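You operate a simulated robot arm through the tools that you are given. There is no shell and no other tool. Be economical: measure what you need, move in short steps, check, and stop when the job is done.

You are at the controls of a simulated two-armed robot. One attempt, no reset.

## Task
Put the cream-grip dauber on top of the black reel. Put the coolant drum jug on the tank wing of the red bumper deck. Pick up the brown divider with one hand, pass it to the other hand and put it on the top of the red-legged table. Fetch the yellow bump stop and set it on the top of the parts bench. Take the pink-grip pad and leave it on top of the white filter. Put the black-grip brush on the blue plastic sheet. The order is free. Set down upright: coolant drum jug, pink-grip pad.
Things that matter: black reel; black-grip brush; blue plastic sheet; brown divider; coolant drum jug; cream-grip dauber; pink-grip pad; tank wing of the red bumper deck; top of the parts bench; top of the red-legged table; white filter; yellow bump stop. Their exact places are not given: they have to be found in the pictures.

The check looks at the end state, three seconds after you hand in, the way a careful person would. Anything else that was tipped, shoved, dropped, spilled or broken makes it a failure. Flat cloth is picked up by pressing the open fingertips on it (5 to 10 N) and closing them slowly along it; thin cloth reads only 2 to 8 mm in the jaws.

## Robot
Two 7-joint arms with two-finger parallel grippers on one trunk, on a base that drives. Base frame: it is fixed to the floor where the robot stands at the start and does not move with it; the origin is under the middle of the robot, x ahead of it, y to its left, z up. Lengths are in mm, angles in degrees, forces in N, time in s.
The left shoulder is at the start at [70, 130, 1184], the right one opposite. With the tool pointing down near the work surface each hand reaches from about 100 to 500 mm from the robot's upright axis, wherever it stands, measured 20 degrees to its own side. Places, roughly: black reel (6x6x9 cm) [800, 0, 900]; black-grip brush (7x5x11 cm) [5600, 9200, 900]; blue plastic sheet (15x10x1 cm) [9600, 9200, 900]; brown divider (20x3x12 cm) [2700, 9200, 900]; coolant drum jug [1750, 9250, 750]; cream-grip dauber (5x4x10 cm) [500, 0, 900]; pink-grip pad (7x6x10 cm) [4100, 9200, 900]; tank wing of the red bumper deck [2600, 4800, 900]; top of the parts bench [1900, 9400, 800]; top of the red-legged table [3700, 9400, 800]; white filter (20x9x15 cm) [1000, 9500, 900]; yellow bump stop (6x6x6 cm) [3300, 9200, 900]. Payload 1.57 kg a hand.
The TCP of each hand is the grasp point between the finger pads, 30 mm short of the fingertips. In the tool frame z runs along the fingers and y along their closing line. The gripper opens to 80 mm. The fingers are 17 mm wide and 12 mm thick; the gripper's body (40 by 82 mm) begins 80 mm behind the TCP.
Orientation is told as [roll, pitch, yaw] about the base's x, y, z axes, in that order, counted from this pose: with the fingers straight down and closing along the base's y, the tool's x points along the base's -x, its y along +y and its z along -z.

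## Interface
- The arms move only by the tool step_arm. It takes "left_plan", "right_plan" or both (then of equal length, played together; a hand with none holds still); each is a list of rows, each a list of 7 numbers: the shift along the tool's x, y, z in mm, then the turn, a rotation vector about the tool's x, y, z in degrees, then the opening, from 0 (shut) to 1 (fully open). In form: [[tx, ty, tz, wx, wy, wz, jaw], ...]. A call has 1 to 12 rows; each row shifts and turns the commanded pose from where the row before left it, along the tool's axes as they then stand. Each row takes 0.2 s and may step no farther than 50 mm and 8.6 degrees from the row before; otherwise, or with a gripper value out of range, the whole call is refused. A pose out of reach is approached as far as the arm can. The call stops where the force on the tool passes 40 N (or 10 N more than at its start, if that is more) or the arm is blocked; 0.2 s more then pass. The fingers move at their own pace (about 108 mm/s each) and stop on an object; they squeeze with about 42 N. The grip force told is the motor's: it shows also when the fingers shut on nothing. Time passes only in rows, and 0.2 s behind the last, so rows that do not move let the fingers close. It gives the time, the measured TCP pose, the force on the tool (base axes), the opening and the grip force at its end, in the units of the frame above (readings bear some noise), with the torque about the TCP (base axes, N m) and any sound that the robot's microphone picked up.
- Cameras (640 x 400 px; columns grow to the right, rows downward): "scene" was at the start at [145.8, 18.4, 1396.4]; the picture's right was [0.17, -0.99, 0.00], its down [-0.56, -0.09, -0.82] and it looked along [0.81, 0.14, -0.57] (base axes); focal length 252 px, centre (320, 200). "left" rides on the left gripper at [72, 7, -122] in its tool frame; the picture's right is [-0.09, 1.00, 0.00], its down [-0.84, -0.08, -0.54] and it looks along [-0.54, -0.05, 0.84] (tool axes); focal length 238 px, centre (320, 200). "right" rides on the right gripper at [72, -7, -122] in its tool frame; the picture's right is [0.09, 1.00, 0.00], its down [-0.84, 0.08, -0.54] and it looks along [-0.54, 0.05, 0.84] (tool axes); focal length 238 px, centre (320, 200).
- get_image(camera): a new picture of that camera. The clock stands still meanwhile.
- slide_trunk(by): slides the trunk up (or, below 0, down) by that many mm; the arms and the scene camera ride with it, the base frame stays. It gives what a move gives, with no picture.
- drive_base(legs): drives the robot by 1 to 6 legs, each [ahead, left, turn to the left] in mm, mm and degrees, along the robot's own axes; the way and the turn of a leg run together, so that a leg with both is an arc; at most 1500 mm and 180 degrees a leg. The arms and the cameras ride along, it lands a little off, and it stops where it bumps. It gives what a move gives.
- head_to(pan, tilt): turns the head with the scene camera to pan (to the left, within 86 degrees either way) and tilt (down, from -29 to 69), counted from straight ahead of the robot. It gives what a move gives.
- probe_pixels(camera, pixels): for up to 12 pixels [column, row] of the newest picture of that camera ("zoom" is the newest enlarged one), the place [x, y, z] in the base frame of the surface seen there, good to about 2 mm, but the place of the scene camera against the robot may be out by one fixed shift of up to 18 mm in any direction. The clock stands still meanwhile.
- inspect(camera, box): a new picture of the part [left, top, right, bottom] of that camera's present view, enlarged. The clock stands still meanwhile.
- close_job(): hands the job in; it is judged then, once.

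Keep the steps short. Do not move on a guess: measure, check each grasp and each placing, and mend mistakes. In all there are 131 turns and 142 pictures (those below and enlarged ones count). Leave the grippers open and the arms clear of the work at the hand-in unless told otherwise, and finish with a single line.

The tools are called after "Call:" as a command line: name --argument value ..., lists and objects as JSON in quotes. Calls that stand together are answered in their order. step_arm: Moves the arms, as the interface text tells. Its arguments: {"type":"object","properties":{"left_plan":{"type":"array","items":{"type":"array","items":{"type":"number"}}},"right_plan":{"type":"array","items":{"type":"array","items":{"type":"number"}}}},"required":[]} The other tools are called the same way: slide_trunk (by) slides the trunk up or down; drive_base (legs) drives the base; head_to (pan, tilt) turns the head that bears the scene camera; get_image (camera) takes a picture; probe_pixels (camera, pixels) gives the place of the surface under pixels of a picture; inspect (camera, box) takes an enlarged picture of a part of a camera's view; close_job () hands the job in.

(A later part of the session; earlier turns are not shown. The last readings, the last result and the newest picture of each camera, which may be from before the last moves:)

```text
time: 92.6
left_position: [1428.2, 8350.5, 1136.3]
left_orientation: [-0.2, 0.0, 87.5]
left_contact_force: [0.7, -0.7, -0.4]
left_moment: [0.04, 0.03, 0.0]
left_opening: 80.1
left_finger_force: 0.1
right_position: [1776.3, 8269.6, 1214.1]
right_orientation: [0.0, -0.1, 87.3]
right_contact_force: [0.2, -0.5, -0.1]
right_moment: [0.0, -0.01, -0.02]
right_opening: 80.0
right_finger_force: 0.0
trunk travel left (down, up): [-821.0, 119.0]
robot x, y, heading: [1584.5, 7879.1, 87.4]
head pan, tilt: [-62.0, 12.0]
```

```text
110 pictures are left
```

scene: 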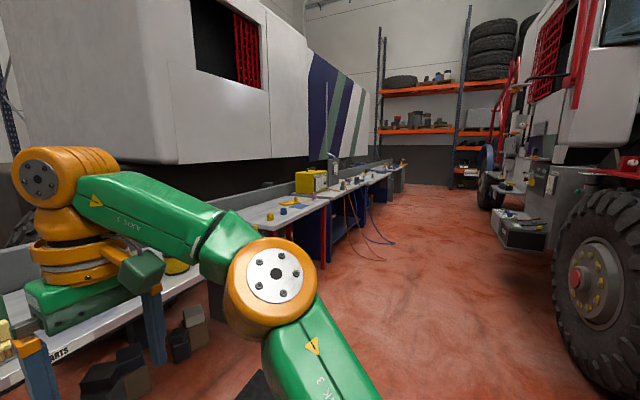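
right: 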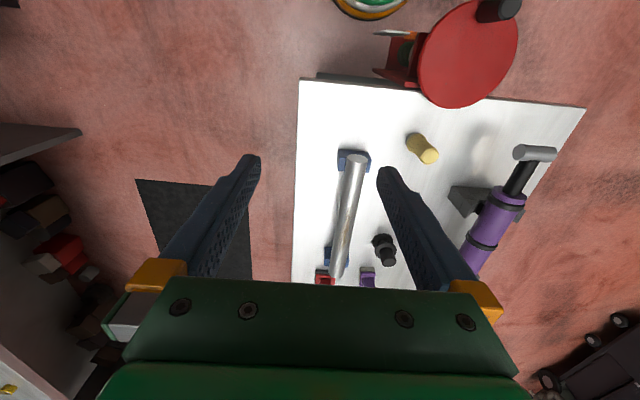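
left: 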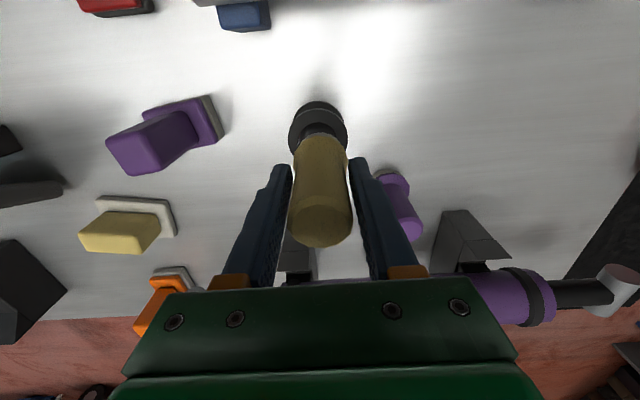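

The aisle along the far benches looks open to x≈9000. I probe its width and look at the leftward part of the parts bench too.

Call:
probe_pixels --camera "scene" --pixels '[[570, 350], [500, 245], [520, 235], [490, 208], [385, 200], [310, 195], [340, 245], [290, 210], [460, 188], [420, 170], [320, 180], [620, 385]]'

Call:
inspect --camera "scene" --box '[240, 140, 420, 260]'

Call:
head_to --pan 15 --tilt 30

Call:
get_image --camera "scene"

```text
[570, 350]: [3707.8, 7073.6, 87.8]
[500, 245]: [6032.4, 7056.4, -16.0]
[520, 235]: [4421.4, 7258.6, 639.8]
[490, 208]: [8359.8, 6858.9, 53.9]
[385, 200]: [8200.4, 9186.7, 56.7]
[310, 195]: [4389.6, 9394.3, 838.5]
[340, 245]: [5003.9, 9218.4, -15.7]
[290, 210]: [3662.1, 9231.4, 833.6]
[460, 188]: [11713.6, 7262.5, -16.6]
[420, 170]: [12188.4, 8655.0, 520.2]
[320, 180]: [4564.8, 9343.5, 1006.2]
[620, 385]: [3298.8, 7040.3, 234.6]
```

```text
3.33 times, centred on (330, 200) of scene
```

zoom: 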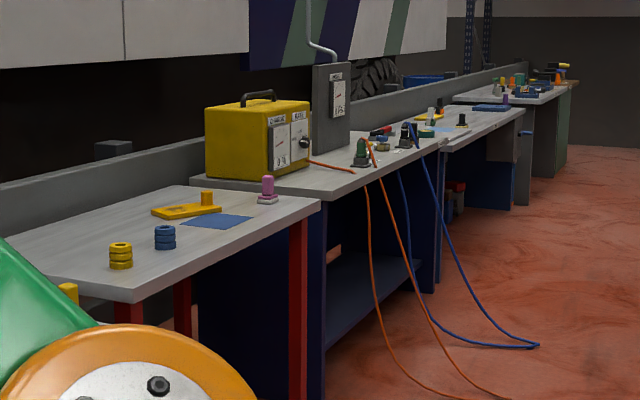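

```text
time: 94.1
left_position: [1427.2, 8350.3, 1136.3]
left_orientation: [0.0, -0.1, 87.4]
left_contact_force: [0.5, 0.0, 0.8]
left_moment: [0.04, -0.01, 0.03]
left_opening: 80.1
left_finger_force: 0.0
right_position: [1775.5, 8269.3, 1214.6]
right_orientation: [-0.1, 0.0, 87.3]
right_contact_force: [0.6, -0.1, 0.5]
right_moment: [-0.02, -0.04, -0.01]
right_opening: 80.0
right_finger_force: 0.0
trunk travel left (down, up): [-821.0, 119.0]
robot x, y, heading: [1584.8, 7880.2, 87.3]
head pan, tilt: [15.0, 30.0]
```

```text
108 pictures are left
```

scene: 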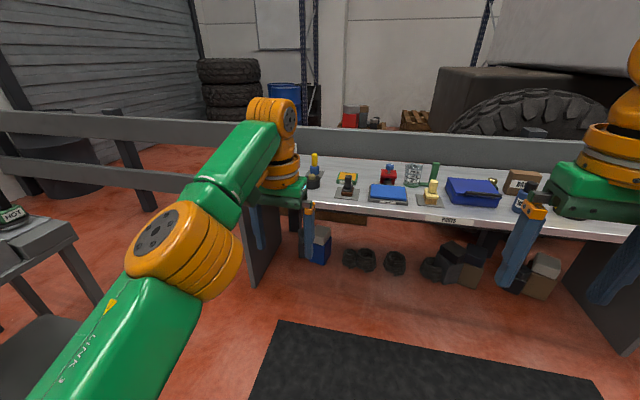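

I first fetch the brown divider near x 2700. I drive right and forward to about (2660,8580).

Call:
drive_base --legs '[[0, -1100, 2.7], [700, 0, 0]]'

Call:
head_to --pan 0 --tilt 45

Call:
get_image --camera "scene"

```text
time: 103.2
left_position: [2520.6, 9008.1, 1136.2]
left_orientation: [-0.2, -0.1, 89.1]
left_contact_force: [0.1, -1.0, 0.1]
left_moment: [0.01, 0.02, 0.02]
left_opening: 80.0
left_finger_force: 0.0
right_position: [2870.8, 8936.9, 1213.7]
right_orientation: [0.0, 0.0, 89.1]
right_contact_force: [0.4, 0.0, -0.4]
right_moment: [0.03, 0.0, 0.01]
right_opening: 79.9
right_finger_force: 0.1
trunk travel left (down, up): [-821.0, 119.0]
robot x, y, heading: [2689.3, 8542.6, 89.4]
head pan, tilt: [15.0, 30.0]
```

```text
time: 104.0
left_position: [2522.2, 9009.6, 1136.6]
left_orientation: [0.0, -0.2, 89.2]
left_contact_force: [0.6, -0.2, 0.2]
left_moment: [-0.04, 0.03, 0.01]
left_opening: 80.0
left_finger_force: 0.0
right_position: [2871.1, 8939.7, 1214.0]
right_orientation: [0.0, -0.1, 89.0]
right_contact_force: [0.6, -0.1, -0.3]
right_moment: [0.01, 0.0, -0.01]
right_opening: 80.2
right_finger_force: 0.1
trunk travel left (down, up): [-821.0, 119.0]
robot x, y, heading: [2689.8, 8550.4, 89.3]
head pan, tilt: [0.0, 45.0]
```

```text
107 pictures are left
```

scene: 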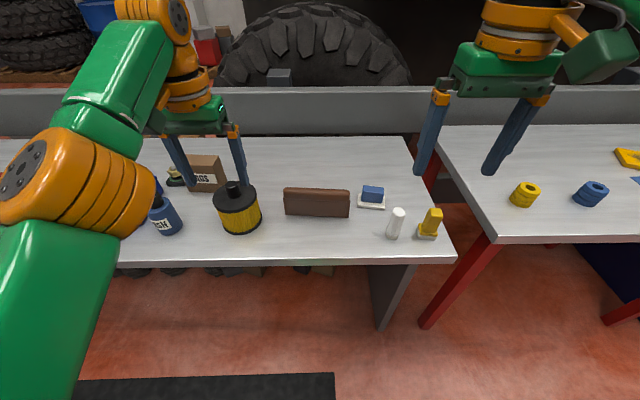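

Brown divider at (317,201), yellow bump stop at (524,193) on the red-legged table. I probe them.

Call:
probe_pixels --camera "scene" --pixels '[[286, 188], [349, 190], [286, 213], [347, 216], [317, 190], [317, 212], [524, 195], [524, 184], [400, 262], [470, 240], [300, 262], [480, 150]]'

Call:
get_image --camera "left"

Call:
inspect --camera "scene" --box '[200, 140, 460, 270]'

```text
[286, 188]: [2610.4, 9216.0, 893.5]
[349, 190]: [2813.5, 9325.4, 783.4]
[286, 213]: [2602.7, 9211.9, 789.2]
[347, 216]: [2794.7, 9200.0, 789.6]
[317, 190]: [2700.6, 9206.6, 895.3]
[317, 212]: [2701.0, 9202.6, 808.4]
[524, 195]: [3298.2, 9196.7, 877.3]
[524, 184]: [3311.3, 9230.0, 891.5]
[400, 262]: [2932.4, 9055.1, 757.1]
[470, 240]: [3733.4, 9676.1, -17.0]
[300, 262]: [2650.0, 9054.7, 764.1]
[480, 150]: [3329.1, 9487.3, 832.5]
```

```text
106 pictures are left
```

left: 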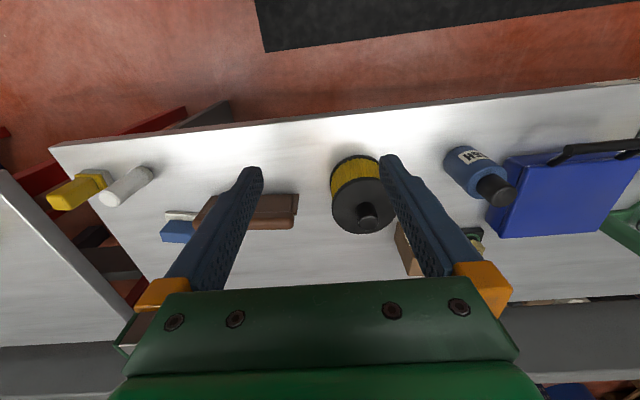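

```text
2.46 times, centred on (330, 205) of scene
```

zoom: 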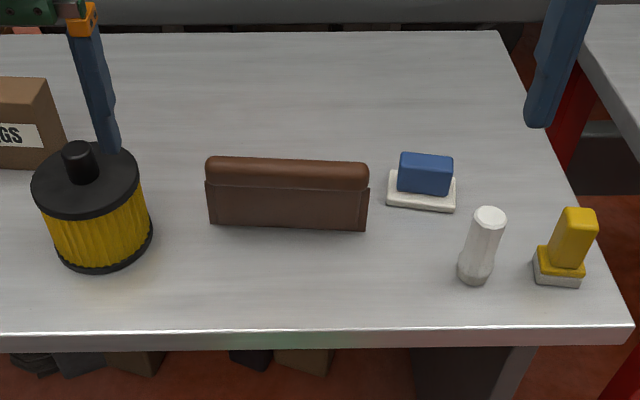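

Divider spans x≈2605–2795 at y≈9215, height to ~900. I drive 260 ahead, then turn the wrists so they close along y: left hand yaw 90→0, right hand 90→180.

Call:
drive_base --legs '[[260, -10, 0.6]]'

Call:
step_arm --left_plan '[[8, 0, 0, 0, 0, 8.5, 1], [8, 0, 0, 0, 0, 8.5, 1], [0, 0, 0, 0, 0, 8.5, 1], [0, 0, 0, 0, 0, 8.5, 1], [0, 0, 0, 0, 0, 8.5, 1], [0, 0, 0, 0, 0, 8.5, 1], [0, 0, 0, 0, 0, 8.5, 1], [0, 0, 0, 0, 0, 8.5, 1], [0, 0, 0, 0, 0, 8.5, 1], [0, 0, 0, 0, 0, 8.5, 1], [0, 0, 0, 0, 0, 4, 1]]' --right_plan '[[0, 0, 0, 0, 0, -8.5, 1], [0, 0, 0, 0, 0, -8.5, 1], [0, 0, 0, 0, 0, -8.5, 1], [0, 0, 0, 0, 0, -8.5, 1], [0, 0, 0, 0, 0, -8.5, 1], [0, 0, 0, 0, 0, -8.5, 1], [0, 0, 0, 0, 0, -8.5, 1], [0, 0, 0, 0, 0, -8.5, 1], [0, 0, 0, 0, 0, -8.5, 1], [0, 0, 0, 0, 0, -8.5, 1], [0, 0, 0, 0, 0, -5, 1]]'

Call:
get_image --camera "left"

Call:
get_image --camera "right"

```text
time: 105.8
left_position: [2529.6, 9270.2, 1138.3]
left_orientation: [-0.1, -0.3, 89.7]
left_contact_force: [-0.1, -0.1, 0.0]
left_moment: [0.07, 0.02, 0.02]
left_opening: 79.9
left_finger_force: 0.1
right_position: [2881.0, 9201.5, 1215.5]
right_orientation: [-0.1, -0.1, 89.4]
right_contact_force: [0.9, -0.2, -0.1]
right_moment: [0.04, -0.01, 0.01]
right_opening: 79.8
right_finger_force: 0.0
trunk travel left (down, up): [-821.0, 119.0]
robot x, y, heading: [2702.3, 8810.4, 89.6]
head pan, tilt: [0.0, 45.0]
```

```text
time: 108.2
left_position: [2528.3, 9255.0, 1135.9]
left_orientation: [0.1, -0.2, 0.6]
left_contact_force: [0.4, 0.1, 0.3]
left_moment: [0.02, -0.01, 0.01]
left_opening: 79.9
left_finger_force: 0.0
right_position: [2798.3, 9064.8, 1135.2]
right_orientation: [0.0, 0.0, 179.6]
right_contact_force: [-0.1, -0.3, 0.3]
right_moment: [0.0, 0.02, 0.03]
right_opening: 80.0
right_finger_force: 0.1
right hand out of reach, approached as far as the arm can: row 3, 4, 5, 6, 7, 8, 9, 10, 11
trunk travel left (down, up): [-821.0, 119.0]
robot x, y, heading: [2705.0, 8813.6, 89.6]
head pan, tilt: [0.0, 45.0]
```

```text
104 pictures are left
```

left: 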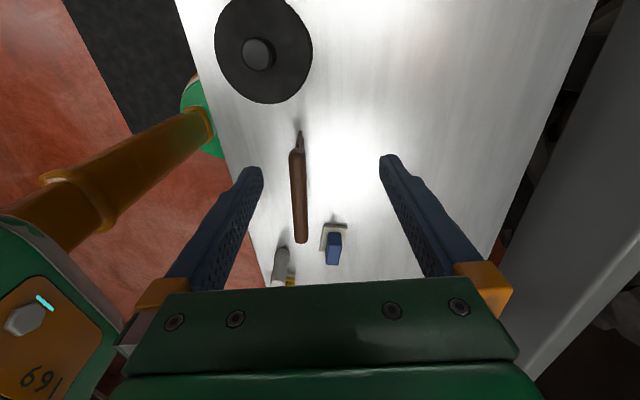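

```text
103 pictures are left
```

right: 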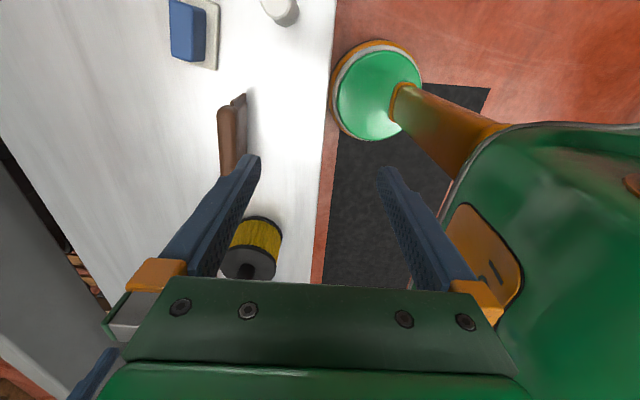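

Both hands are now turned. I probe the divider in both wrist pictures.

Call:
probe_pixels --camera "left" --pixels '[[296, 155], [298, 195], [300, 238], [292, 195], [304, 195], [258, 55]]'

Call:
probe_pixels --camera "right" --pixels '[[227, 115], [227, 140], [227, 165], [220, 140], [234, 120], [280, 150], [205, 30], [380, 90]]'

```text
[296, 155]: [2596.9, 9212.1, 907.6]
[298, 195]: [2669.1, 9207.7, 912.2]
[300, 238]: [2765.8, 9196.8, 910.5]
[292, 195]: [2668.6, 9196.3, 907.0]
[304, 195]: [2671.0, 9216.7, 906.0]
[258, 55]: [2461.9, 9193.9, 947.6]
```

```text
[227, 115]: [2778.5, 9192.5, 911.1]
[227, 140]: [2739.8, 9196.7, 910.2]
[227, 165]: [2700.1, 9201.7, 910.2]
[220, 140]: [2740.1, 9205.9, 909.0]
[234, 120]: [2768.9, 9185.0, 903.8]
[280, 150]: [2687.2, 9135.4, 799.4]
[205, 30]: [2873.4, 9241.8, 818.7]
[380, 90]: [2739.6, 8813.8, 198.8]
```

The divider's centre line runs from (2597,9212) to (2766,9197), i.e. rotated −5°, top z 911, bench z 799. I bring the left hand over (2630,9210).

Call:
step_arm --left_plan '[[-20.5, -9, 36, 0, 0, 1.2, 1], [-20.5, -9, 36, 0, 0, 1.2, 1], [-20.5, -9, 36, 0, 0, 1.2, 1], [-20.5, -9, 36, 0, 0, 1.2, 1], [-20.5, -9, 36, 0, 0, 1, 1], [0, 0, 0, 0, 0, 0, 1]]'

Call:
get_image --camera "left"

```text
time: 109.6
left_position: [2630.7, 9208.2, 953.8]
left_orientation: [0.1, -0.1, -5.1]
left_contact_force: [-0.2, 0.3, -0.6]
left_moment: [0.02, -0.01, 0.03]
left_opening: 79.7
left_finger_force: 0.1
right_position: [2797.9, 9065.2, 1134.2]
right_orientation: [0.0, 0.0, 179.5]
right_contact_force: [-0.4, 0.5, -0.1]
right_moment: [0.0, 0.04, 0.03]
right_opening: 80.0
right_finger_force: 0.1
trunk travel left (down, up): [-821.0, 119.0]
robot x, y, heading: [2704.9, 8810.8, 89.6]
head pan, tilt: [0.0, 45.0]
```

```text
102 pictures are left
```

left: 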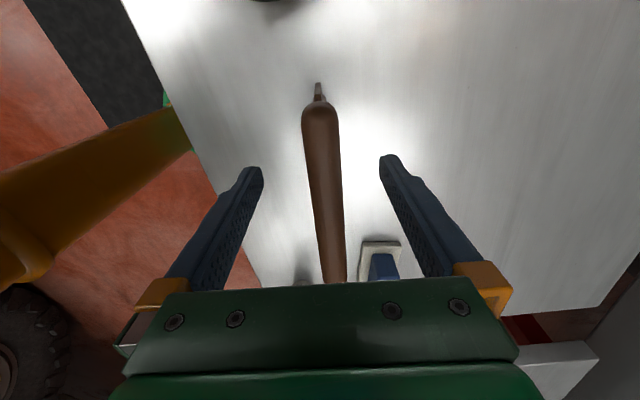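

Aligned between the fingers. I lower to z≈882 and close.

Call:
step_arm --left_plan '[[0, 0, 24, 0, 0, 0, 1], [0, 0, 24, 0, 0, 0, 1], [0, 0, 24, 0, 0, 0, 1], [0, 0, 0, 0, 0, 0, 1], [0, 0, 0, 0, 0, 0, 0], [0, 0, 0, 0, 0, 0, 0], [0, 0, 0, 0, 0, 0, 0]]'

Call:
step_arm --left_plan '[[0, 0, -25, 0, 0, 0, 0], [0, 0, -25, 0, 0, 0, 0], [0, 0, -25, 0, 0, 0, 0], [0, 0, -25, 0, 0, 0, 0], [0, 0, 0, 0, 0, 0, 0]]'

Call:
get_image --camera "left"

Call:
get_image --camera "right"

```text
time: 111.2
left_position: [2628.6, 9208.1, 884.6]
left_orientation: [0.1, -0.1, -5.0]
left_contact_force: [-0.2, -0.2, 0.9]
left_moment: [0.02, -0.03, 0.03]
left_opening: 27.4
left_finger_force: 38.4
right_position: [2797.4, 9066.2, 1135.5]
right_orientation: [0.0, 0.1, 179.5]
right_contact_force: [-0.7, -0.8, 1.5]
right_moment: [0.0, 0.02, -0.01]
right_opening: 80.0
right_finger_force: 0.1
trunk travel left (down, up): [-821.0, 119.0]
robot x, y, heading: [2702.4, 8809.7, 89.8]
head pan, tilt: [0.0, 45.0]
```

```text
time: 112.4
left_position: [2631.3, 9208.5, 983.7]
left_orientation: [0.1, 0.0, -5.1]
left_contact_force: [-0.3, -0.6, -1.3]
left_moment: [0.04, 0.08, 0.03]
left_opening: 27.2
left_finger_force: 37.9
right_position: [2798.8, 9066.7, 1134.5]
right_orientation: [0.0, 0.0, 179.5]
right_contact_force: [0.8, 0.0, 0.4]
right_moment: [0.01, 0.01, 0.0]
right_opening: 80.1
right_finger_force: 0.1
trunk travel left (down, up): [-821.0, 119.0]
robot x, y, heading: [2704.3, 8812.3, 89.6]
head pan, tilt: [0.0, 45.0]
```

```text
101 pictures are left
```

left: 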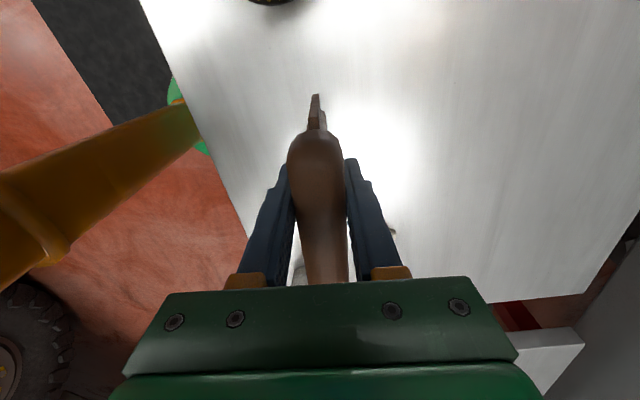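

```text
100 pictures are left
```

right: 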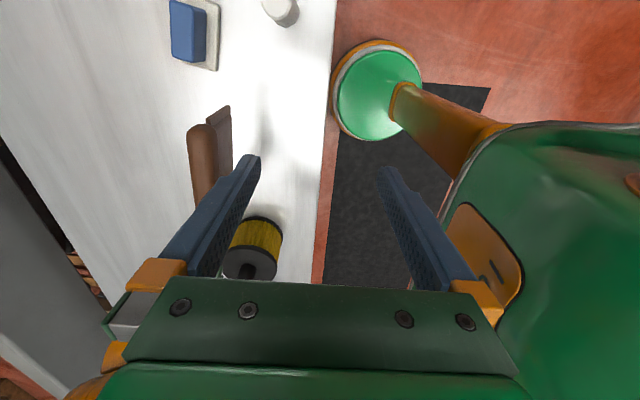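

Held (27 mm). For the hand-over I bring the left hand 68 mm nearer, and the right hand above the divider's right part at z 1060.

Call:
step_arm --left_plan '[[0, -23, 0, 0, 0, 0, 0], [0, -23, 0, 0, 0, 0, 0], [0, -22, 0, 0, 0, 0, 0], [0, 0, 0, 0, 0, 0, 0]]' --right_plan '[[-9.3, -20.7, 25, 0, 0, 1.5, 1], [-9.3, -20.7, 25, 0, 0, 1.5, 1], [-9.3, -20.7, 25, 0, 0, 1.5, 1], [0, 0, 0, 0, 0, 0, 1]]'

Call:
get_image --camera "right"

Call:
probe_pixels --camera "right" --pixels '[[320, 130], [320, 160], [320, 190]]'

```text
time: 113.4
left_position: [2623.3, 9142.5, 985.4]
left_orientation: [0.1, 0.0, -5.1]
left_contact_force: [0.9, 0.6, -1.0]
left_moment: [0.03, 0.09, -0.01]
left_opening: 27.5
left_finger_force: 38.2
right_position: [2776.6, 9100.4, 1066.0]
right_orientation: [-0.1, 0.0, 174.9]
right_contact_force: [0.8, 0.8, 0.5]
right_moment: [0.02, 0.0, 0.02]
right_opening: 79.9
right_finger_force: 0.1
right hand out of reach, approached as far as the arm can: row 1, 2, 3
trunk travel left (down, up): [-821.0, 119.0]
robot x, y, heading: [2701.2, 8808.4, 89.7]
head pan, tilt: [0.0, 45.0]
```

```text
99 pictures are left
```

right: 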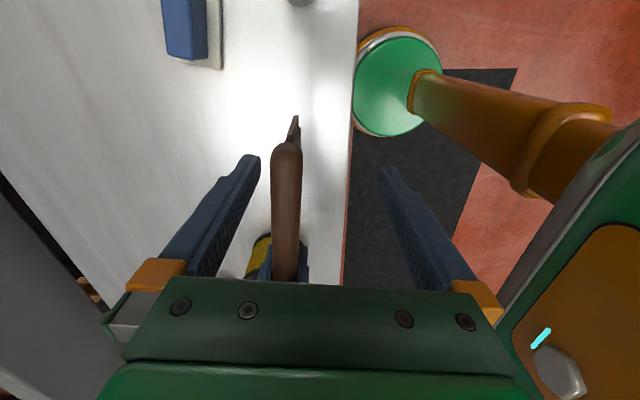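

```text
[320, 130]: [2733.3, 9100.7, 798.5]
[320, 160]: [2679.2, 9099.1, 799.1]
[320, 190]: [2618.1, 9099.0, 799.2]
```

The right hand is 25 mm short, so I bring the divider 28 mm nearer and check alignment.

Call:
step_arm --left_plan '[[0, -14, 0, 0, 0, 0, 0], [0, -14, 0, 0, 0, 0, 0], [0, 0, 0, 0, 0, 0, 0]]'

Call:
get_image --camera "right"

Call:
probe_pixels --camera "right" --pixels '[[315, 160], [315, 190], [315, 220], [322, 190], [308, 190]]'

```text
time: 114.2
left_position: [2620.9, 9113.3, 985.1]
left_orientation: [0.1, 0.1, -5.0]
left_contact_force: [-0.1, 0.3, -1.3]
left_moment: [-0.02, 0.08, 0.01]
left_opening: 27.5
left_finger_force: 37.9
right_position: [2776.5, 9101.9, 1066.6]
right_orientation: [-0.1, 0.0, 174.9]
right_contact_force: [-0.2, -0.3, 0.1]
right_moment: [-0.02, -0.01, 0.0]
right_opening: 80.0
right_finger_force: 0.0
trunk travel left (down, up): [-821.0, 119.0]
robot x, y, heading: [2702.3, 8812.2, 89.5]
head pan, tilt: [0.0, 45.0]
```

```text
98 pictures are left
```

right: 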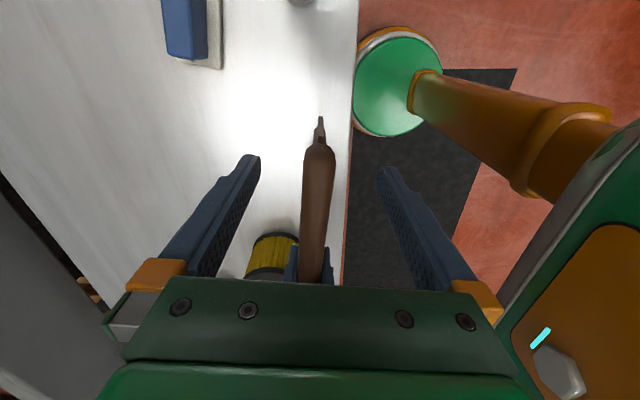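

```text
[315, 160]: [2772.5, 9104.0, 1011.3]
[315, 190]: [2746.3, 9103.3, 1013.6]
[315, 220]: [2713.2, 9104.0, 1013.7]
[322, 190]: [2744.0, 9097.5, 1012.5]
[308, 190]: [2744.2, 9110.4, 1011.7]
```

Aligned in y. I shift 11 mm inward, lower 81 mm, and close the right hand on the divider.

Call:
step_arm --right_plan '[[-11, -1, 27, 0, 0, 0, 1], [0, 0, 27, 0, 0, 0, 1], [0, 0, 27, 0, 0, 0, 1], [0, 0, 0, 0, 0, 0, 1], [0, 0, 0, 0, 0, 0, 0], [0, 0, 0, 0, 0, 0, 0], [0, 0, 0, 0, 0, 0, 0]]'

Call:
get_image --camera "right"

```text
time: 115.8
left_position: [2622.2, 9113.4, 986.6]
left_orientation: [0.1, -0.2, -5.0]
left_contact_force: [-3.3, -8.2, 4.0]
left_moment: [-0.09, -0.33, -0.68]
left_opening: 27.5
left_finger_force: 37.7
right_position: [2765.6, 9099.2, 997.1]
right_orientation: [-0.1, 0.0, 174.4]
right_contact_force: [3.4, 7.5, -4.1]
right_moment: [0.08, -0.3, -0.43]
right_opening: 27.5
right_finger_force: 38.0
right hand out of reach, approached as far as the arm can: row 3
trunk travel left (down, up): [-821.0, 119.0]
robot x, y, heading: [2702.0, 8812.6, 89.7]
head pan, tilt: [0.0, 45.0]
```

```text
97 pictures are left
```

right: 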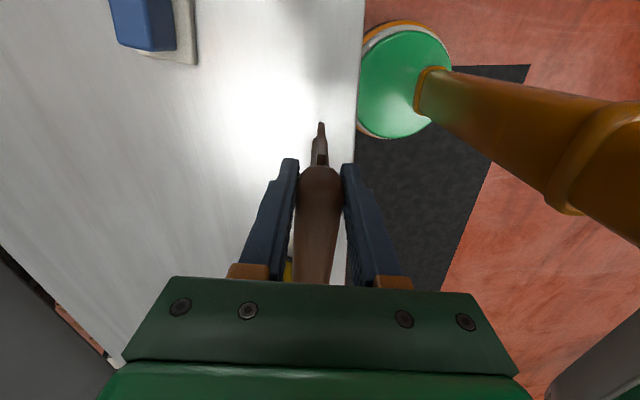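

Both hands hold it (27.5 mm each). The left hand lets go and rises.

Call:
step_arm --left_plan '[[0, 0, 0, 0, 0, 0, 0.6], [0, 0, 0, 0, 0, 0, 1], [0, 0, 0, 0, 0, 0, 1], [0, 0, -30, 0, 0, 0, 1], [10, 0, -45, 0, 0, 0, 1], [20, 0, -40, 0, 0, 0, 1], [30, 0, -30, 0, 0, 0, 1]]'

Call:
get_image --camera "scene"

```text
time: 117.4
left_position: [2559.5, 9115.5, 1128.9]
left_orientation: [0.2, -0.3, -5.1]
left_contact_force: [0.4, 0.3, 0.6]
left_moment: [0.02, -0.02, -0.02]
left_opening: 79.7
left_finger_force: 0.1
right_position: [2763.0, 9098.3, 996.4]
right_orientation: [0.0, 0.0, 174.4]
right_contact_force: [-0.4, 0.0, -0.5]
right_moment: [0.01, -0.14, 0.01]
right_opening: 27.5
right_finger_force: 38.2
trunk travel left (down, up): [-821.0, 119.0]
robot x, y, heading: [2702.0, 8812.2, 89.6]
head pan, tilt: [0.0, 45.0]
```

```text
96 pictures are left
```

scene: 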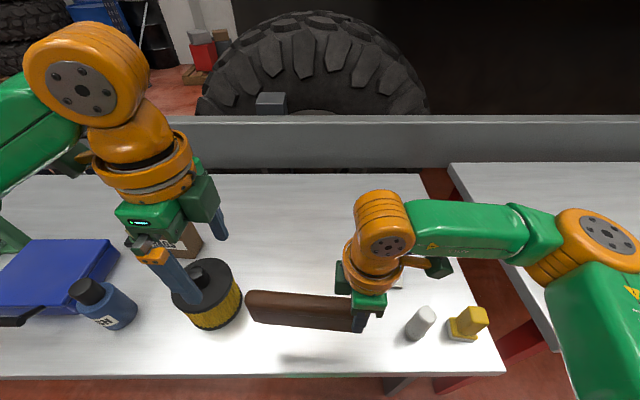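

Passed over: the right hand alone holds the divider. I back off 270, move right 900 to the red-legged table and look for a free spot.

Call:
drive_base --legs '[[-270, 0, 0], [0, -900, 0]]'

Call:
head_to --pan 0 --tilt 40

Call:
get_image --camera "scene"

```text
time: 123.7
left_position: [3459.5, 8838.9, 1128.5]
left_orientation: [0.0, -0.1, -4.4]
left_contact_force: [-0.2, -0.6, -0.9]
left_moment: [0.0, -0.01, -0.01]
left_opening: 79.9
left_finger_force: 0.1
right_position: [3662.9, 8823.0, 996.2]
right_orientation: [0.1, 0.1, 175.2]
right_contact_force: [-0.1, 0.4, -0.7]
right_moment: [-0.03, -0.11, 0.01]
right_opening: 27.5
right_finger_force: 38.2
trunk travel left (down, up): [-821.0, 119.0]
robot x, y, heading: [3604.1, 8531.5, 90.4]
head pan, tilt: [0.0, 45.0]
```

```text
time: 124.4
left_position: [3459.1, 8839.7, 1128.2]
left_orientation: [0.1, -0.1, -4.3]
left_contact_force: [0.2, 0.3, 0.3]
left_moment: [0.01, 0.05, -0.01]
left_opening: 80.3
left_finger_force: 0.0
right_position: [3664.8, 8823.9, 996.3]
right_orientation: [0.1, 0.0, 175.0]
right_contact_force: [-0.8, -0.3, 0.7]
right_moment: [-0.01, -0.12, 0.01]
right_opening: 27.4
right_finger_force: 38.4
trunk travel left (down, up): [-821.0, 119.0]
robot x, y, heading: [3607.0, 8532.5, 90.3]
head pan, tilt: [0.0, 40.0]
```

```text
95 pictures are left
```

scene: 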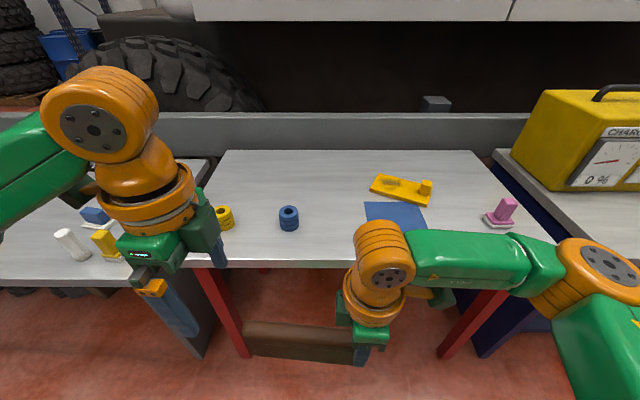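

I probe the table: edge, blue stop, sheet, free places and the pink-grip pad.

Call:
probe_pixels --camera "scene" --pixels '[[300, 262], [340, 264], [289, 218], [289, 228], [367, 204], [375, 222], [330, 240], [330, 200], [222, 218], [503, 205], [503, 225], [200, 262]]'

Call:
inspect --camera "scene" --box '[180, 140, 560, 280]'

```text
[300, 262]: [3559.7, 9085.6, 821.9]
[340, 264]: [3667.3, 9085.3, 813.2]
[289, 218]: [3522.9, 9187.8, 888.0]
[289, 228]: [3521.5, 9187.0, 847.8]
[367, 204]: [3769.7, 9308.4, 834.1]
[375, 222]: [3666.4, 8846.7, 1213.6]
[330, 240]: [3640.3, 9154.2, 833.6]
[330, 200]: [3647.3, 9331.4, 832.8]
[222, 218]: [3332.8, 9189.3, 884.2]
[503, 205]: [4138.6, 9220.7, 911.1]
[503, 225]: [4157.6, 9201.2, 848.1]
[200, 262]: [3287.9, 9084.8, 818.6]
```

```text
1.68 times, centred on (370, 210) of scene
```

zoom: 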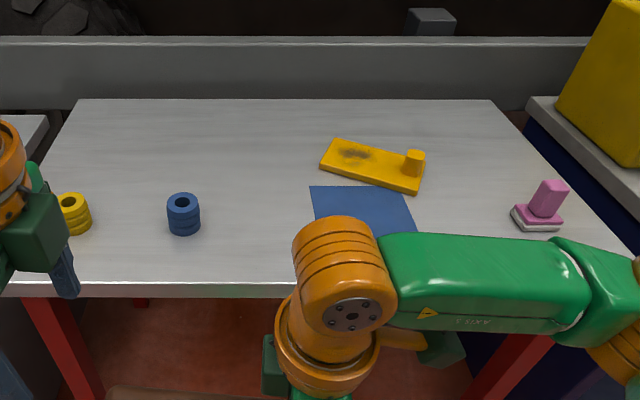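

Table top is z≈849, front edge y≈9085. A free strip lies in front of the blue stop (y 9187) and left of the sheet: I will set the divider centred at about (3640,9142). I drive ahead 311 and right 49.

Call:
drive_base --legs '[[150, -49, 0], [161, 0, -0.3]]'

Call:
get_image --camera "right"

Call:
get_image --camera "scene"

```text
time: 126.8
left_position: [3509.2, 9148.8, 1129.8]
left_orientation: [0.4, 0.0, -4.7]
left_contact_force: [-0.5, -0.5, 0.3]
left_moment: [0.03, 0.02, 0.01]
left_opening: 79.9
left_finger_force: 0.0
right_position: [3712.8, 9131.5, 995.6]
right_orientation: [-0.1, -0.1, 174.7]
right_contact_force: [0.5, -0.8, -0.6]
right_moment: [0.02, -0.07, -0.01]
right_opening: 27.6
right_finger_force: 37.7
trunk travel left (down, up): [-821.0, 119.0]
robot x, y, heading: [3650.5, 8848.1, 89.8]
head pan, tilt: [0.0, 40.0]
```

```text
93 pictures are left
```

right: 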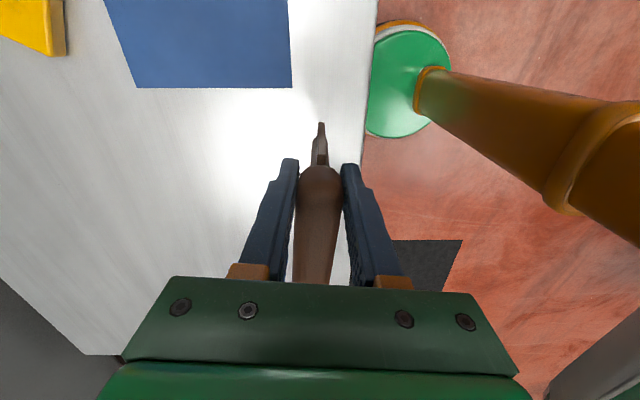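

```text
92 pictures are left
```

scene: 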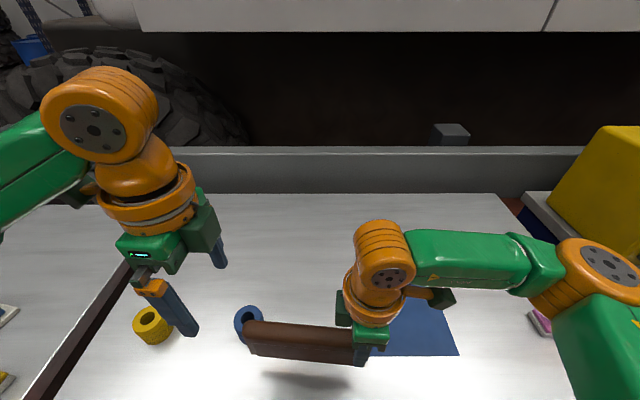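

I probe the table height, sheet edge and blue stop clearance before lowering.

Call:
probe_pixels --camera "right" --pixels '[[230, 110], [286, 84], [138, 84], [360, 120], [315, 200]]'

Call:
get_image --camera "left"

```text
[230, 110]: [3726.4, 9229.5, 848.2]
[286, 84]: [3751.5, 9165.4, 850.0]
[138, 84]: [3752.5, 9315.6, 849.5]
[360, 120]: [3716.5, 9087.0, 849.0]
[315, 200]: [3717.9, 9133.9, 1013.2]
```

```text
91 pictures are left
```

left: 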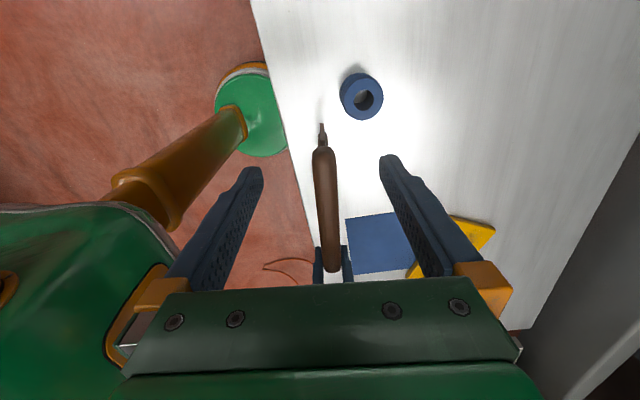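

Call:
probe_pixels --camera "left" --pixels '[[345, 100], [361, 97], [320, 152], [323, 200], [328, 262], [365, 225]]'

Call:
slide_trunk --by -42

```text
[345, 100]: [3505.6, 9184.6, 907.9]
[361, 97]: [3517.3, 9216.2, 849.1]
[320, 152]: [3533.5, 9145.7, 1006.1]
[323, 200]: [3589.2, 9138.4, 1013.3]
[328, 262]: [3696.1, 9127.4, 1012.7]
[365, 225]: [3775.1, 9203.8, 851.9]
```

```text
time: 127.7
left_position: [3508.0, 9152.6, 1086.7]
left_orientation: [0.1, -0.1, -4.9]
left_contact_force: [0.6, -0.5, 0.2]
left_moment: [0.01, -0.01, -0.03]
left_opening: 80.3
left_finger_force: 0.1
right_position: [3714.0, 9134.9, 954.2]
right_orientation: [0.1, 0.0, 174.8]
right_contact_force: [-0.2, -1.1, -0.5]
right_moment: [-0.01, -0.1, 0.04]
right_opening: 27.7
right_finger_force: 38.1
trunk travel left (down, up): [-779.0, 161.0]
robot x, y, heading: [3654.6, 8843.1, 89.9]
head pan, tilt: [0.0, 40.0]
```

The gap to the blue stop is about 25 mm. Bottom is ~9 mm above the table; I lower by 7, then 2 mm steps.

Call:
slide_trunk --by -8

Call:
slide_trunk --by -2

Call:
get_image --camera "scene"

```text
time: 128.2
left_position: [3509.3, 9152.4, 1078.3]
left_orientation: [0.2, -0.1, -4.7]
left_contact_force: [-0.1, -0.5, 0.4]
left_moment: [0.02, 0.02, -0.01]
left_opening: 79.8
left_finger_force: 0.1
right_position: [3713.0, 9136.5, 945.9]
right_orientation: [0.1, 0.1, 174.8]
right_contact_force: [0.2, 0.3, -1.2]
right_moment: [-0.02, -0.1, -0.01]
right_opening: 27.5
right_finger_force: 38.0
trunk travel left (down, up): [-771.0, 169.0]
robot x, y, heading: [3650.4, 8847.7, 89.9]
head pan, tilt: [0.0, 40.0]
```

```text
time: 128.8
left_position: [3507.9, 9151.6, 1076.3]
left_orientation: [0.2, -0.1, -4.8]
left_contact_force: [0.4, -0.2, -1.1]
left_moment: [0.0, 0.02, -0.02]
left_opening: 80.2
left_finger_force: 0.0
right_position: [3714.4, 9134.8, 943.5]
right_orientation: [0.1, 0.0, 174.8]
right_contact_force: [0.3, 0.6, -2.1]
right_moment: [-0.01, -0.11, -0.03]
right_opening: 27.6
right_finger_force: 37.7
trunk travel left (down, up): [-769.0, 171.0]
robot x, y, heading: [3650.9, 8844.2, 89.8]
head pan, tilt: [0.0, 40.0]
```

```text
90 pictures are left
```

scene: 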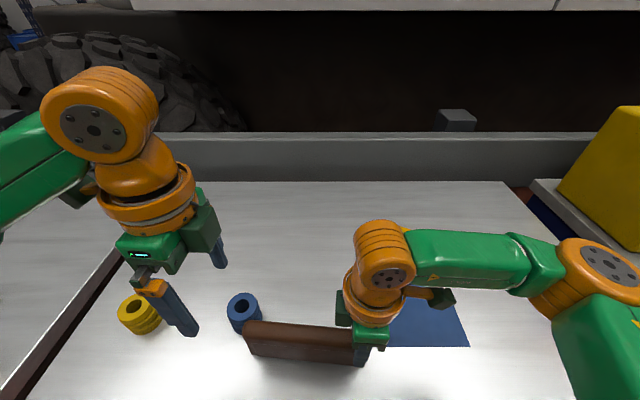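

Call:
slide_trunk --by -2

Call:
slide_trunk --by -2

Call:
inspect --camera "scene" --box '[210, 280, 410, 390]'

```text
time: 129.3
left_position: [3509.1, 9150.9, 1074.9]
left_orientation: [0.2, 0.0, -4.8]
left_contact_force: [-0.6, 0.1, 0.2]
left_moment: [0.0, 0.04, 0.03]
left_opening: 79.9
left_finger_force: 0.1
right_position: [3712.8, 9134.1, 944.0]
right_orientation: [-0.2, -0.1, 174.7]
right_contact_force: [1.6, 4.5, 21.6]
right_moment: [0.36, 0.18, 0.0]
right_opening: 27.6
right_finger_force: 37.8
trunk travel left (down, up): [-767.0, 173.0]
robot x, y, heading: [3651.7, 8851.6, 90.0]
head pan, tilt: [0.0, 40.0]
```

```text
time: 129.8
left_position: [3508.5, 9149.6, 1073.7]
left_orientation: [0.2, -0.1, -4.8]
left_contact_force: [0.4, -0.1, -0.4]
left_moment: [-0.01, 0.0, -0.01]
left_opening: 79.9
left_finger_force: 0.1
right_position: [3713.0, 9133.0, 941.0]
right_orientation: [-0.2, -0.1, 174.8]
right_contact_force: [2.3, 3.6, 28.3]
right_moment: [0.42, 0.12, -0.03]
right_opening: 27.7
right_finger_force: 38.0
trunk travel left (down, up): [-765.0, 175.0]
robot x, y, heading: [3652.9, 8846.5, 89.9]
head pan, tilt: [0.0, 40.0]
```

```text
3.20 times, centred on (310, 335) of scene
```

zoom: 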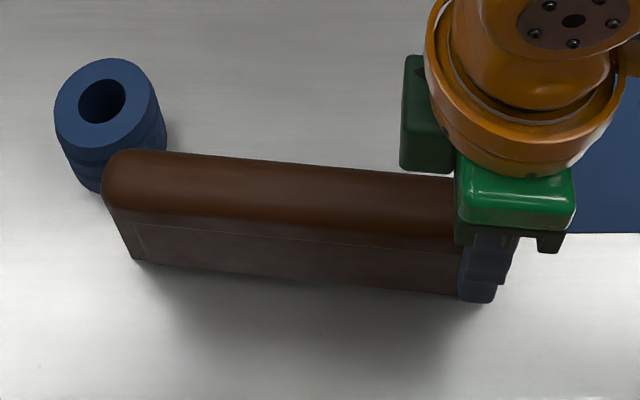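

Contact (28 N). I release and raise the right hand.

Call:
step_arm --right_plan '[[0, 0, 0, 0, 0, 0, 0.5], [0, 0, 0, 0, 0, 0, 0.8], [0, 0, 0, 0, 0, 0, 1], [0, 0, 0, 0, 0, 0, 1], [0, 0, -25, 0, 0, 0, 1], [0, 0, -40, 0, 0, 0, 1], [0, 0, -40, 0, 0, 0, 1], [0, 0, -40, 0, 0, 0, 1]]'

Call:
get_image --camera "scene"

Call:
get_image --camera "left"

```text
time: 131.6
left_position: [3508.3, 9149.5, 1073.0]
left_orientation: [0.2, -0.1, -4.7]
left_contact_force: [1.6, -0.4, -0.6]
left_moment: [0.03, -0.01, 0.03]
left_opening: 79.8
left_finger_force: 0.1
right_position: [3713.2, 9127.3, 1084.1]
right_orientation: [-0.1, -0.1, 174.8]
right_contact_force: [0.6, -0.6, -0.3]
right_moment: [-0.04, 0.0, -0.03]
right_opening: 80.0
right_finger_force: 0.1
right hand out of reach, approached as far as the arm can: row 8
trunk travel left (down, up): [-765.0, 175.0]
robot x, y, heading: [3651.1, 8850.3, 89.8]
head pan, tilt: [0.0, 40.0]
```

```text
88 pictures are left
```

scene: 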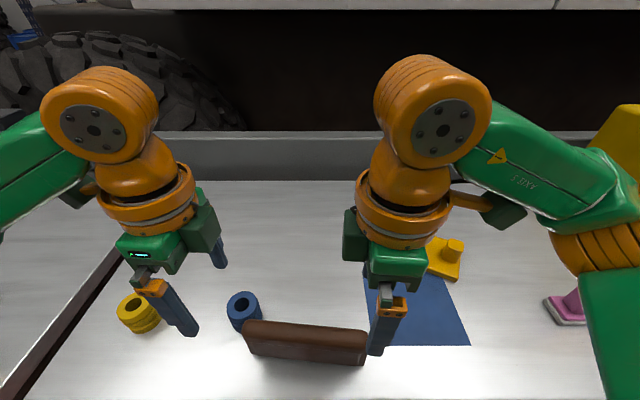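

```text
87 pictures are left
```

left: 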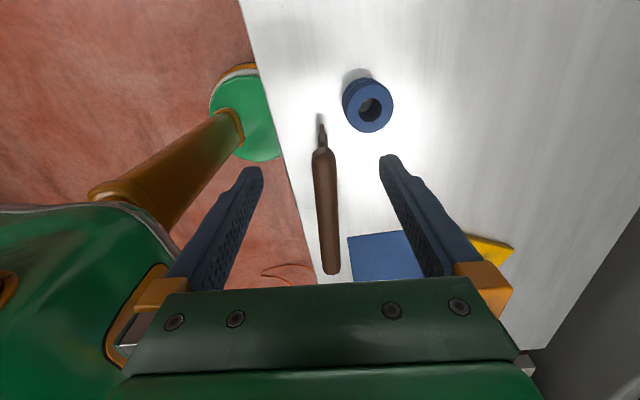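

The divider stands free on the red-legged table. Now I turn both wrists back to yaw 90.

Call:
step_arm --left_plan '[[0, 0, 0, 0, 0, -8.5, 1], [0, 0, 0, 0, 0, -8.5, 1], [0, 0, 0, 0, 0, -8.5, 1], [0, 0, 0, 0, 0, -8.5, 1], [0, 0, 0, 0, 0, -8.5, 1], [0, 0, 0, 0, 0, -8.5, 1], [0, 0, 0, 0, 0, -8.5, 1], [0, 0, 0, 0, 0, -8.5, 1], [0, 0, 0, 0, 0, -8.5, 1], [0, 0, 0, 0, 0, -8.5, 1], [0, 0, 0, 0, 0, -8.5, 1], [0, 0, 0, 0, 0, -1, 1]]' --right_plan '[[0, 0, 0, 0, 0, 8.5, 1], [0, 0, 0, 0, 0, 8.5, 1], [0, 0, 0, 0, 0, 8.5, 1], [0, 0, 0, 0, 0, 8.5, 1], [0, 0, 0, 0, 0, 8.5, 1], [0, 0, 0, 0, 0, 8.5, 1], [0, 0, 0, 0, 0, 8.5, 1], [0, 0, 0, 0, 0, 8.5, 1], [0, 0, 0, 0, 0, 8.5, 1], [0, 0, 0, 0, 0, 8.3, 1], [0, 0, 0, 0, 0, 0, 1], [0, 0, 0, 0, 0, 0, 1]]'

Call:
drive_base --legs '[[-60, 190, 0]]'

Call:
get_image --camera "left"

```text
time: 134.2
left_position: [3509.5, 9152.1, 1072.4]
left_orientation: [-0.2, -0.1, 89.9]
left_contact_force: [0.0, 0.1, 0.3]
left_moment: [0.03, 0.01, 0.01]
left_opening: 79.9
left_finger_force: 0.1
right_position: [3711.2, 9130.3, 1084.1]
right_orientation: [0.0, 0.0, 89.9]
right_contact_force: [-0.3, -0.6, -0.5]
right_moment: [0.0, -0.03, -0.03]
right_opening: 79.8
right_finger_force: 0.0
trunk travel left (down, up): [-765.0, 175.0]
robot x, y, heading: [3653.7, 8848.2, 90.0]
head pan, tilt: [0.0, 40.0]
```

```text
time: 135.8
left_position: [3322.6, 9095.4, 1073.3]
left_orientation: [0.1, 0.0, 89.3]
left_contact_force: [-0.5, 0.0, 1.0]
left_moment: [0.0, 0.01, -0.02]
left_opening: 79.8
left_finger_force: 0.1
right_position: [3525.4, 9073.4, 1083.7]
right_orientation: [0.2, 0.1, 89.7]
right_contact_force: [0.0, 0.4, 0.4]
right_moment: [-0.02, -0.02, -0.01]
right_opening: 79.9
right_finger_force: 0.0
trunk travel left (down, up): [-765.0, 175.0]
robot x, y, heading: [3462.4, 8785.5, 89.6]
head pan, tilt: [0.0, 40.0]
```

```text
86 pictures are left
```

left: 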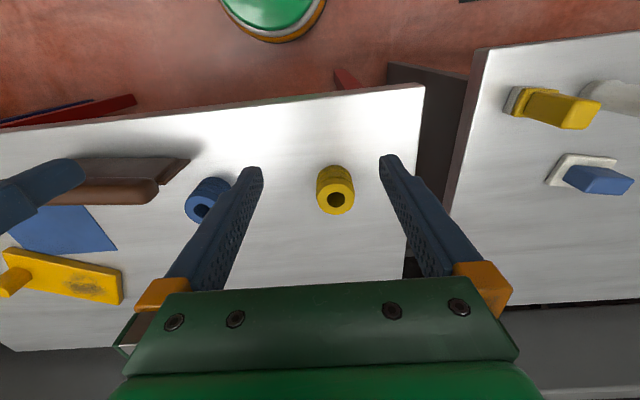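

I probe the yellow bump stop's rim, and the divider to verify it still stands.

Call:
probe_pixels --camera "left" --pixels '[[325, 198], [348, 196], [336, 187], [336, 211], [336, 172], [120, 190], [120, 170], [206, 190]]'

Call:
inspect --camera "left" --box '[290, 150, 390, 230]'

```text
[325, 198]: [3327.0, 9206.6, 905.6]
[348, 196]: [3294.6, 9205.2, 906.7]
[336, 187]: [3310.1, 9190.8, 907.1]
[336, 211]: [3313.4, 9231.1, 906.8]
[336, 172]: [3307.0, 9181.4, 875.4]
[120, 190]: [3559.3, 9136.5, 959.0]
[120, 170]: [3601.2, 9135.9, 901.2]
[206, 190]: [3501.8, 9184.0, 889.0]
```

```text
5.00 times, centred on (340, 190) of left
```

zoom: 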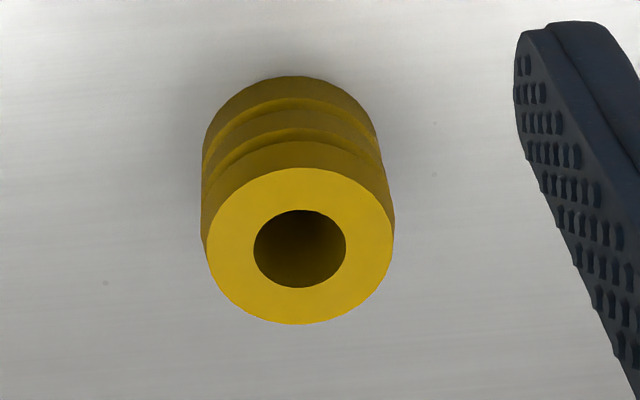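

Bump stop centre ≈ (3311,9211), top z 906; the divider stands (top 959). I bring the left hand over it.

Call:
step_arm --left_plan '[[-29, 2.9, 31, 0, 0, 0, 1], [-29, 2.9, 31, 0, 0, 0, 1], [-29, 2.9, 31, 0, 0, 0, 1], [-29, 2.9, 31, 0, 0, 0, 1], [0, 0, 0, 0, 0, 0, 1]]'

Call:
get_image --camera "left"

Call:
probe_pixels --camera "left" --pixels '[[305, 160], [335, 160]]'

```text
time: 137.0
left_position: [3310.8, 9214.8, 946.4]
left_orientation: [-0.1, -0.1, 89.5]
left_contact_force: [0.4, -0.1, -0.3]
left_moment: [0.02, 0.02, 0.02]
left_opening: 80.0
left_finger_force: 0.0
right_position: [3524.4, 9071.5, 1083.8]
right_orientation: [0.2, 0.0, 89.6]
right_contact_force: [0.2, 0.0, 0.0]
right_moment: [-0.01, 0.01, -0.03]
right_opening: 80.0
right_finger_force: 0.0
trunk travel left (down, up): [-765.0, 175.0]
robot x, y, heading: [3462.1, 8786.6, 89.2]
head pan, tilt: [0.0, 40.0]
```

```text
84 pictures are left
```

left: 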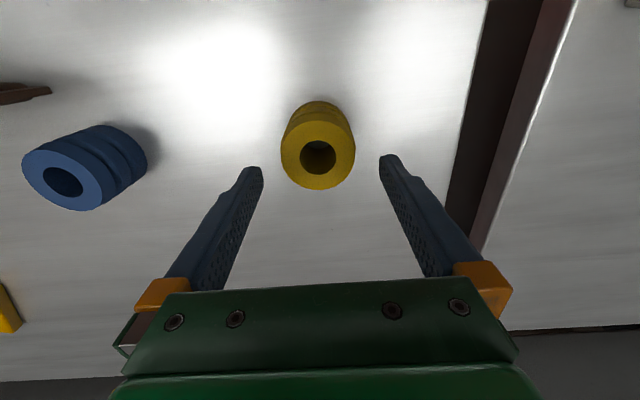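

```text
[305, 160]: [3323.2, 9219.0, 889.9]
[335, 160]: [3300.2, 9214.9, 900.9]
```

Centred. Down 60 mm and close.

Call:
step_arm --left_plan '[[3, 0, 20, 0, 0, 0, 1], [0, 0, 20, 0, 0, 0, 1], [0, 0, 20, 0, 0, 0, 1], [0, 0, 0, 0, 0, 0, 1], [0, 0, 0, 0, 0, 0, 0], [0, 0, 0, 0, 0, 0, 0], [0, 0, 0, 0, 0, 0, 0]]'

Call:
step_arm --left_plan '[[0, 0, -30, 0, 0, 0, 0], [0, 0, -40, 0, 0, 0, 0], [15, 0, -40, 0, 0, 0, 0], [25, 0, -40, 0, 0, 0, 0], [0, 0, 0, 0, 0, 0, 0]]'

Call:
get_image --camera "left"

```text
time: 138.6
left_position: [3311.0, 9207.3, 886.9]
left_orientation: [-0.1, -0.1, 89.3]
left_contact_force: [0.0, -0.7, 0.1]
left_moment: [-0.01, -0.01, 0.01]
left_opening: 57.1
left_finger_force: 42.5
right_position: [3523.5, 9071.2, 1083.5]
right_orientation: [0.0, 0.1, 89.6]
right_contact_force: [0.3, -0.3, -0.1]
right_moment: [0.05, 0.02, 0.03]
right_opening: 79.9
right_finger_force: 0.0
trunk travel left (down, up): [-765.0, 175.0]
robot x, y, heading: [3464.5, 8788.0, 89.5]
head pan, tilt: [0.0, 40.0]
```

```text
time: 139.8
left_position: [3312.8, 9169.5, 1038.8]
left_orientation: [0.0, -0.1, 89.4]
left_contact_force: [1.0, 0.1, -1.6]
left_moment: [-0.01, -0.03, -0.02]
left_opening: 56.6
left_finger_force: 41.9
right_position: [3522.9, 9072.7, 1083.4]
right_orientation: [0.1, 0.2, 89.6]
right_contact_force: [-0.6, 0.6, -0.5]
right_moment: [0.0, 0.0, 0.02]
right_opening: 79.7
right_finger_force: 0.1
trunk travel left (down, up): [-765.0, 175.0]
robot x, y, heading: [3461.1, 8791.9, 89.4]
head pan, tilt: [0.0, 40.0]
```

```text
83 pictures are left
```

left: 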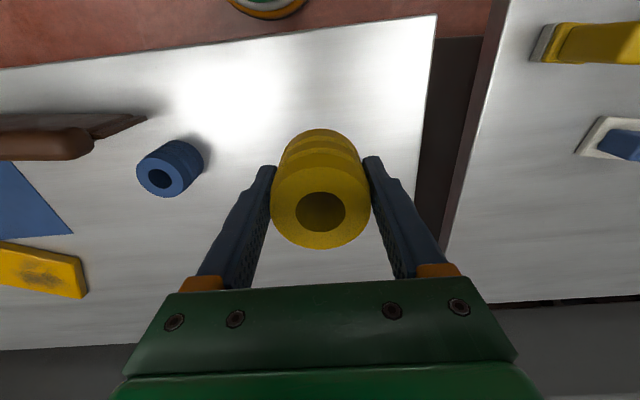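

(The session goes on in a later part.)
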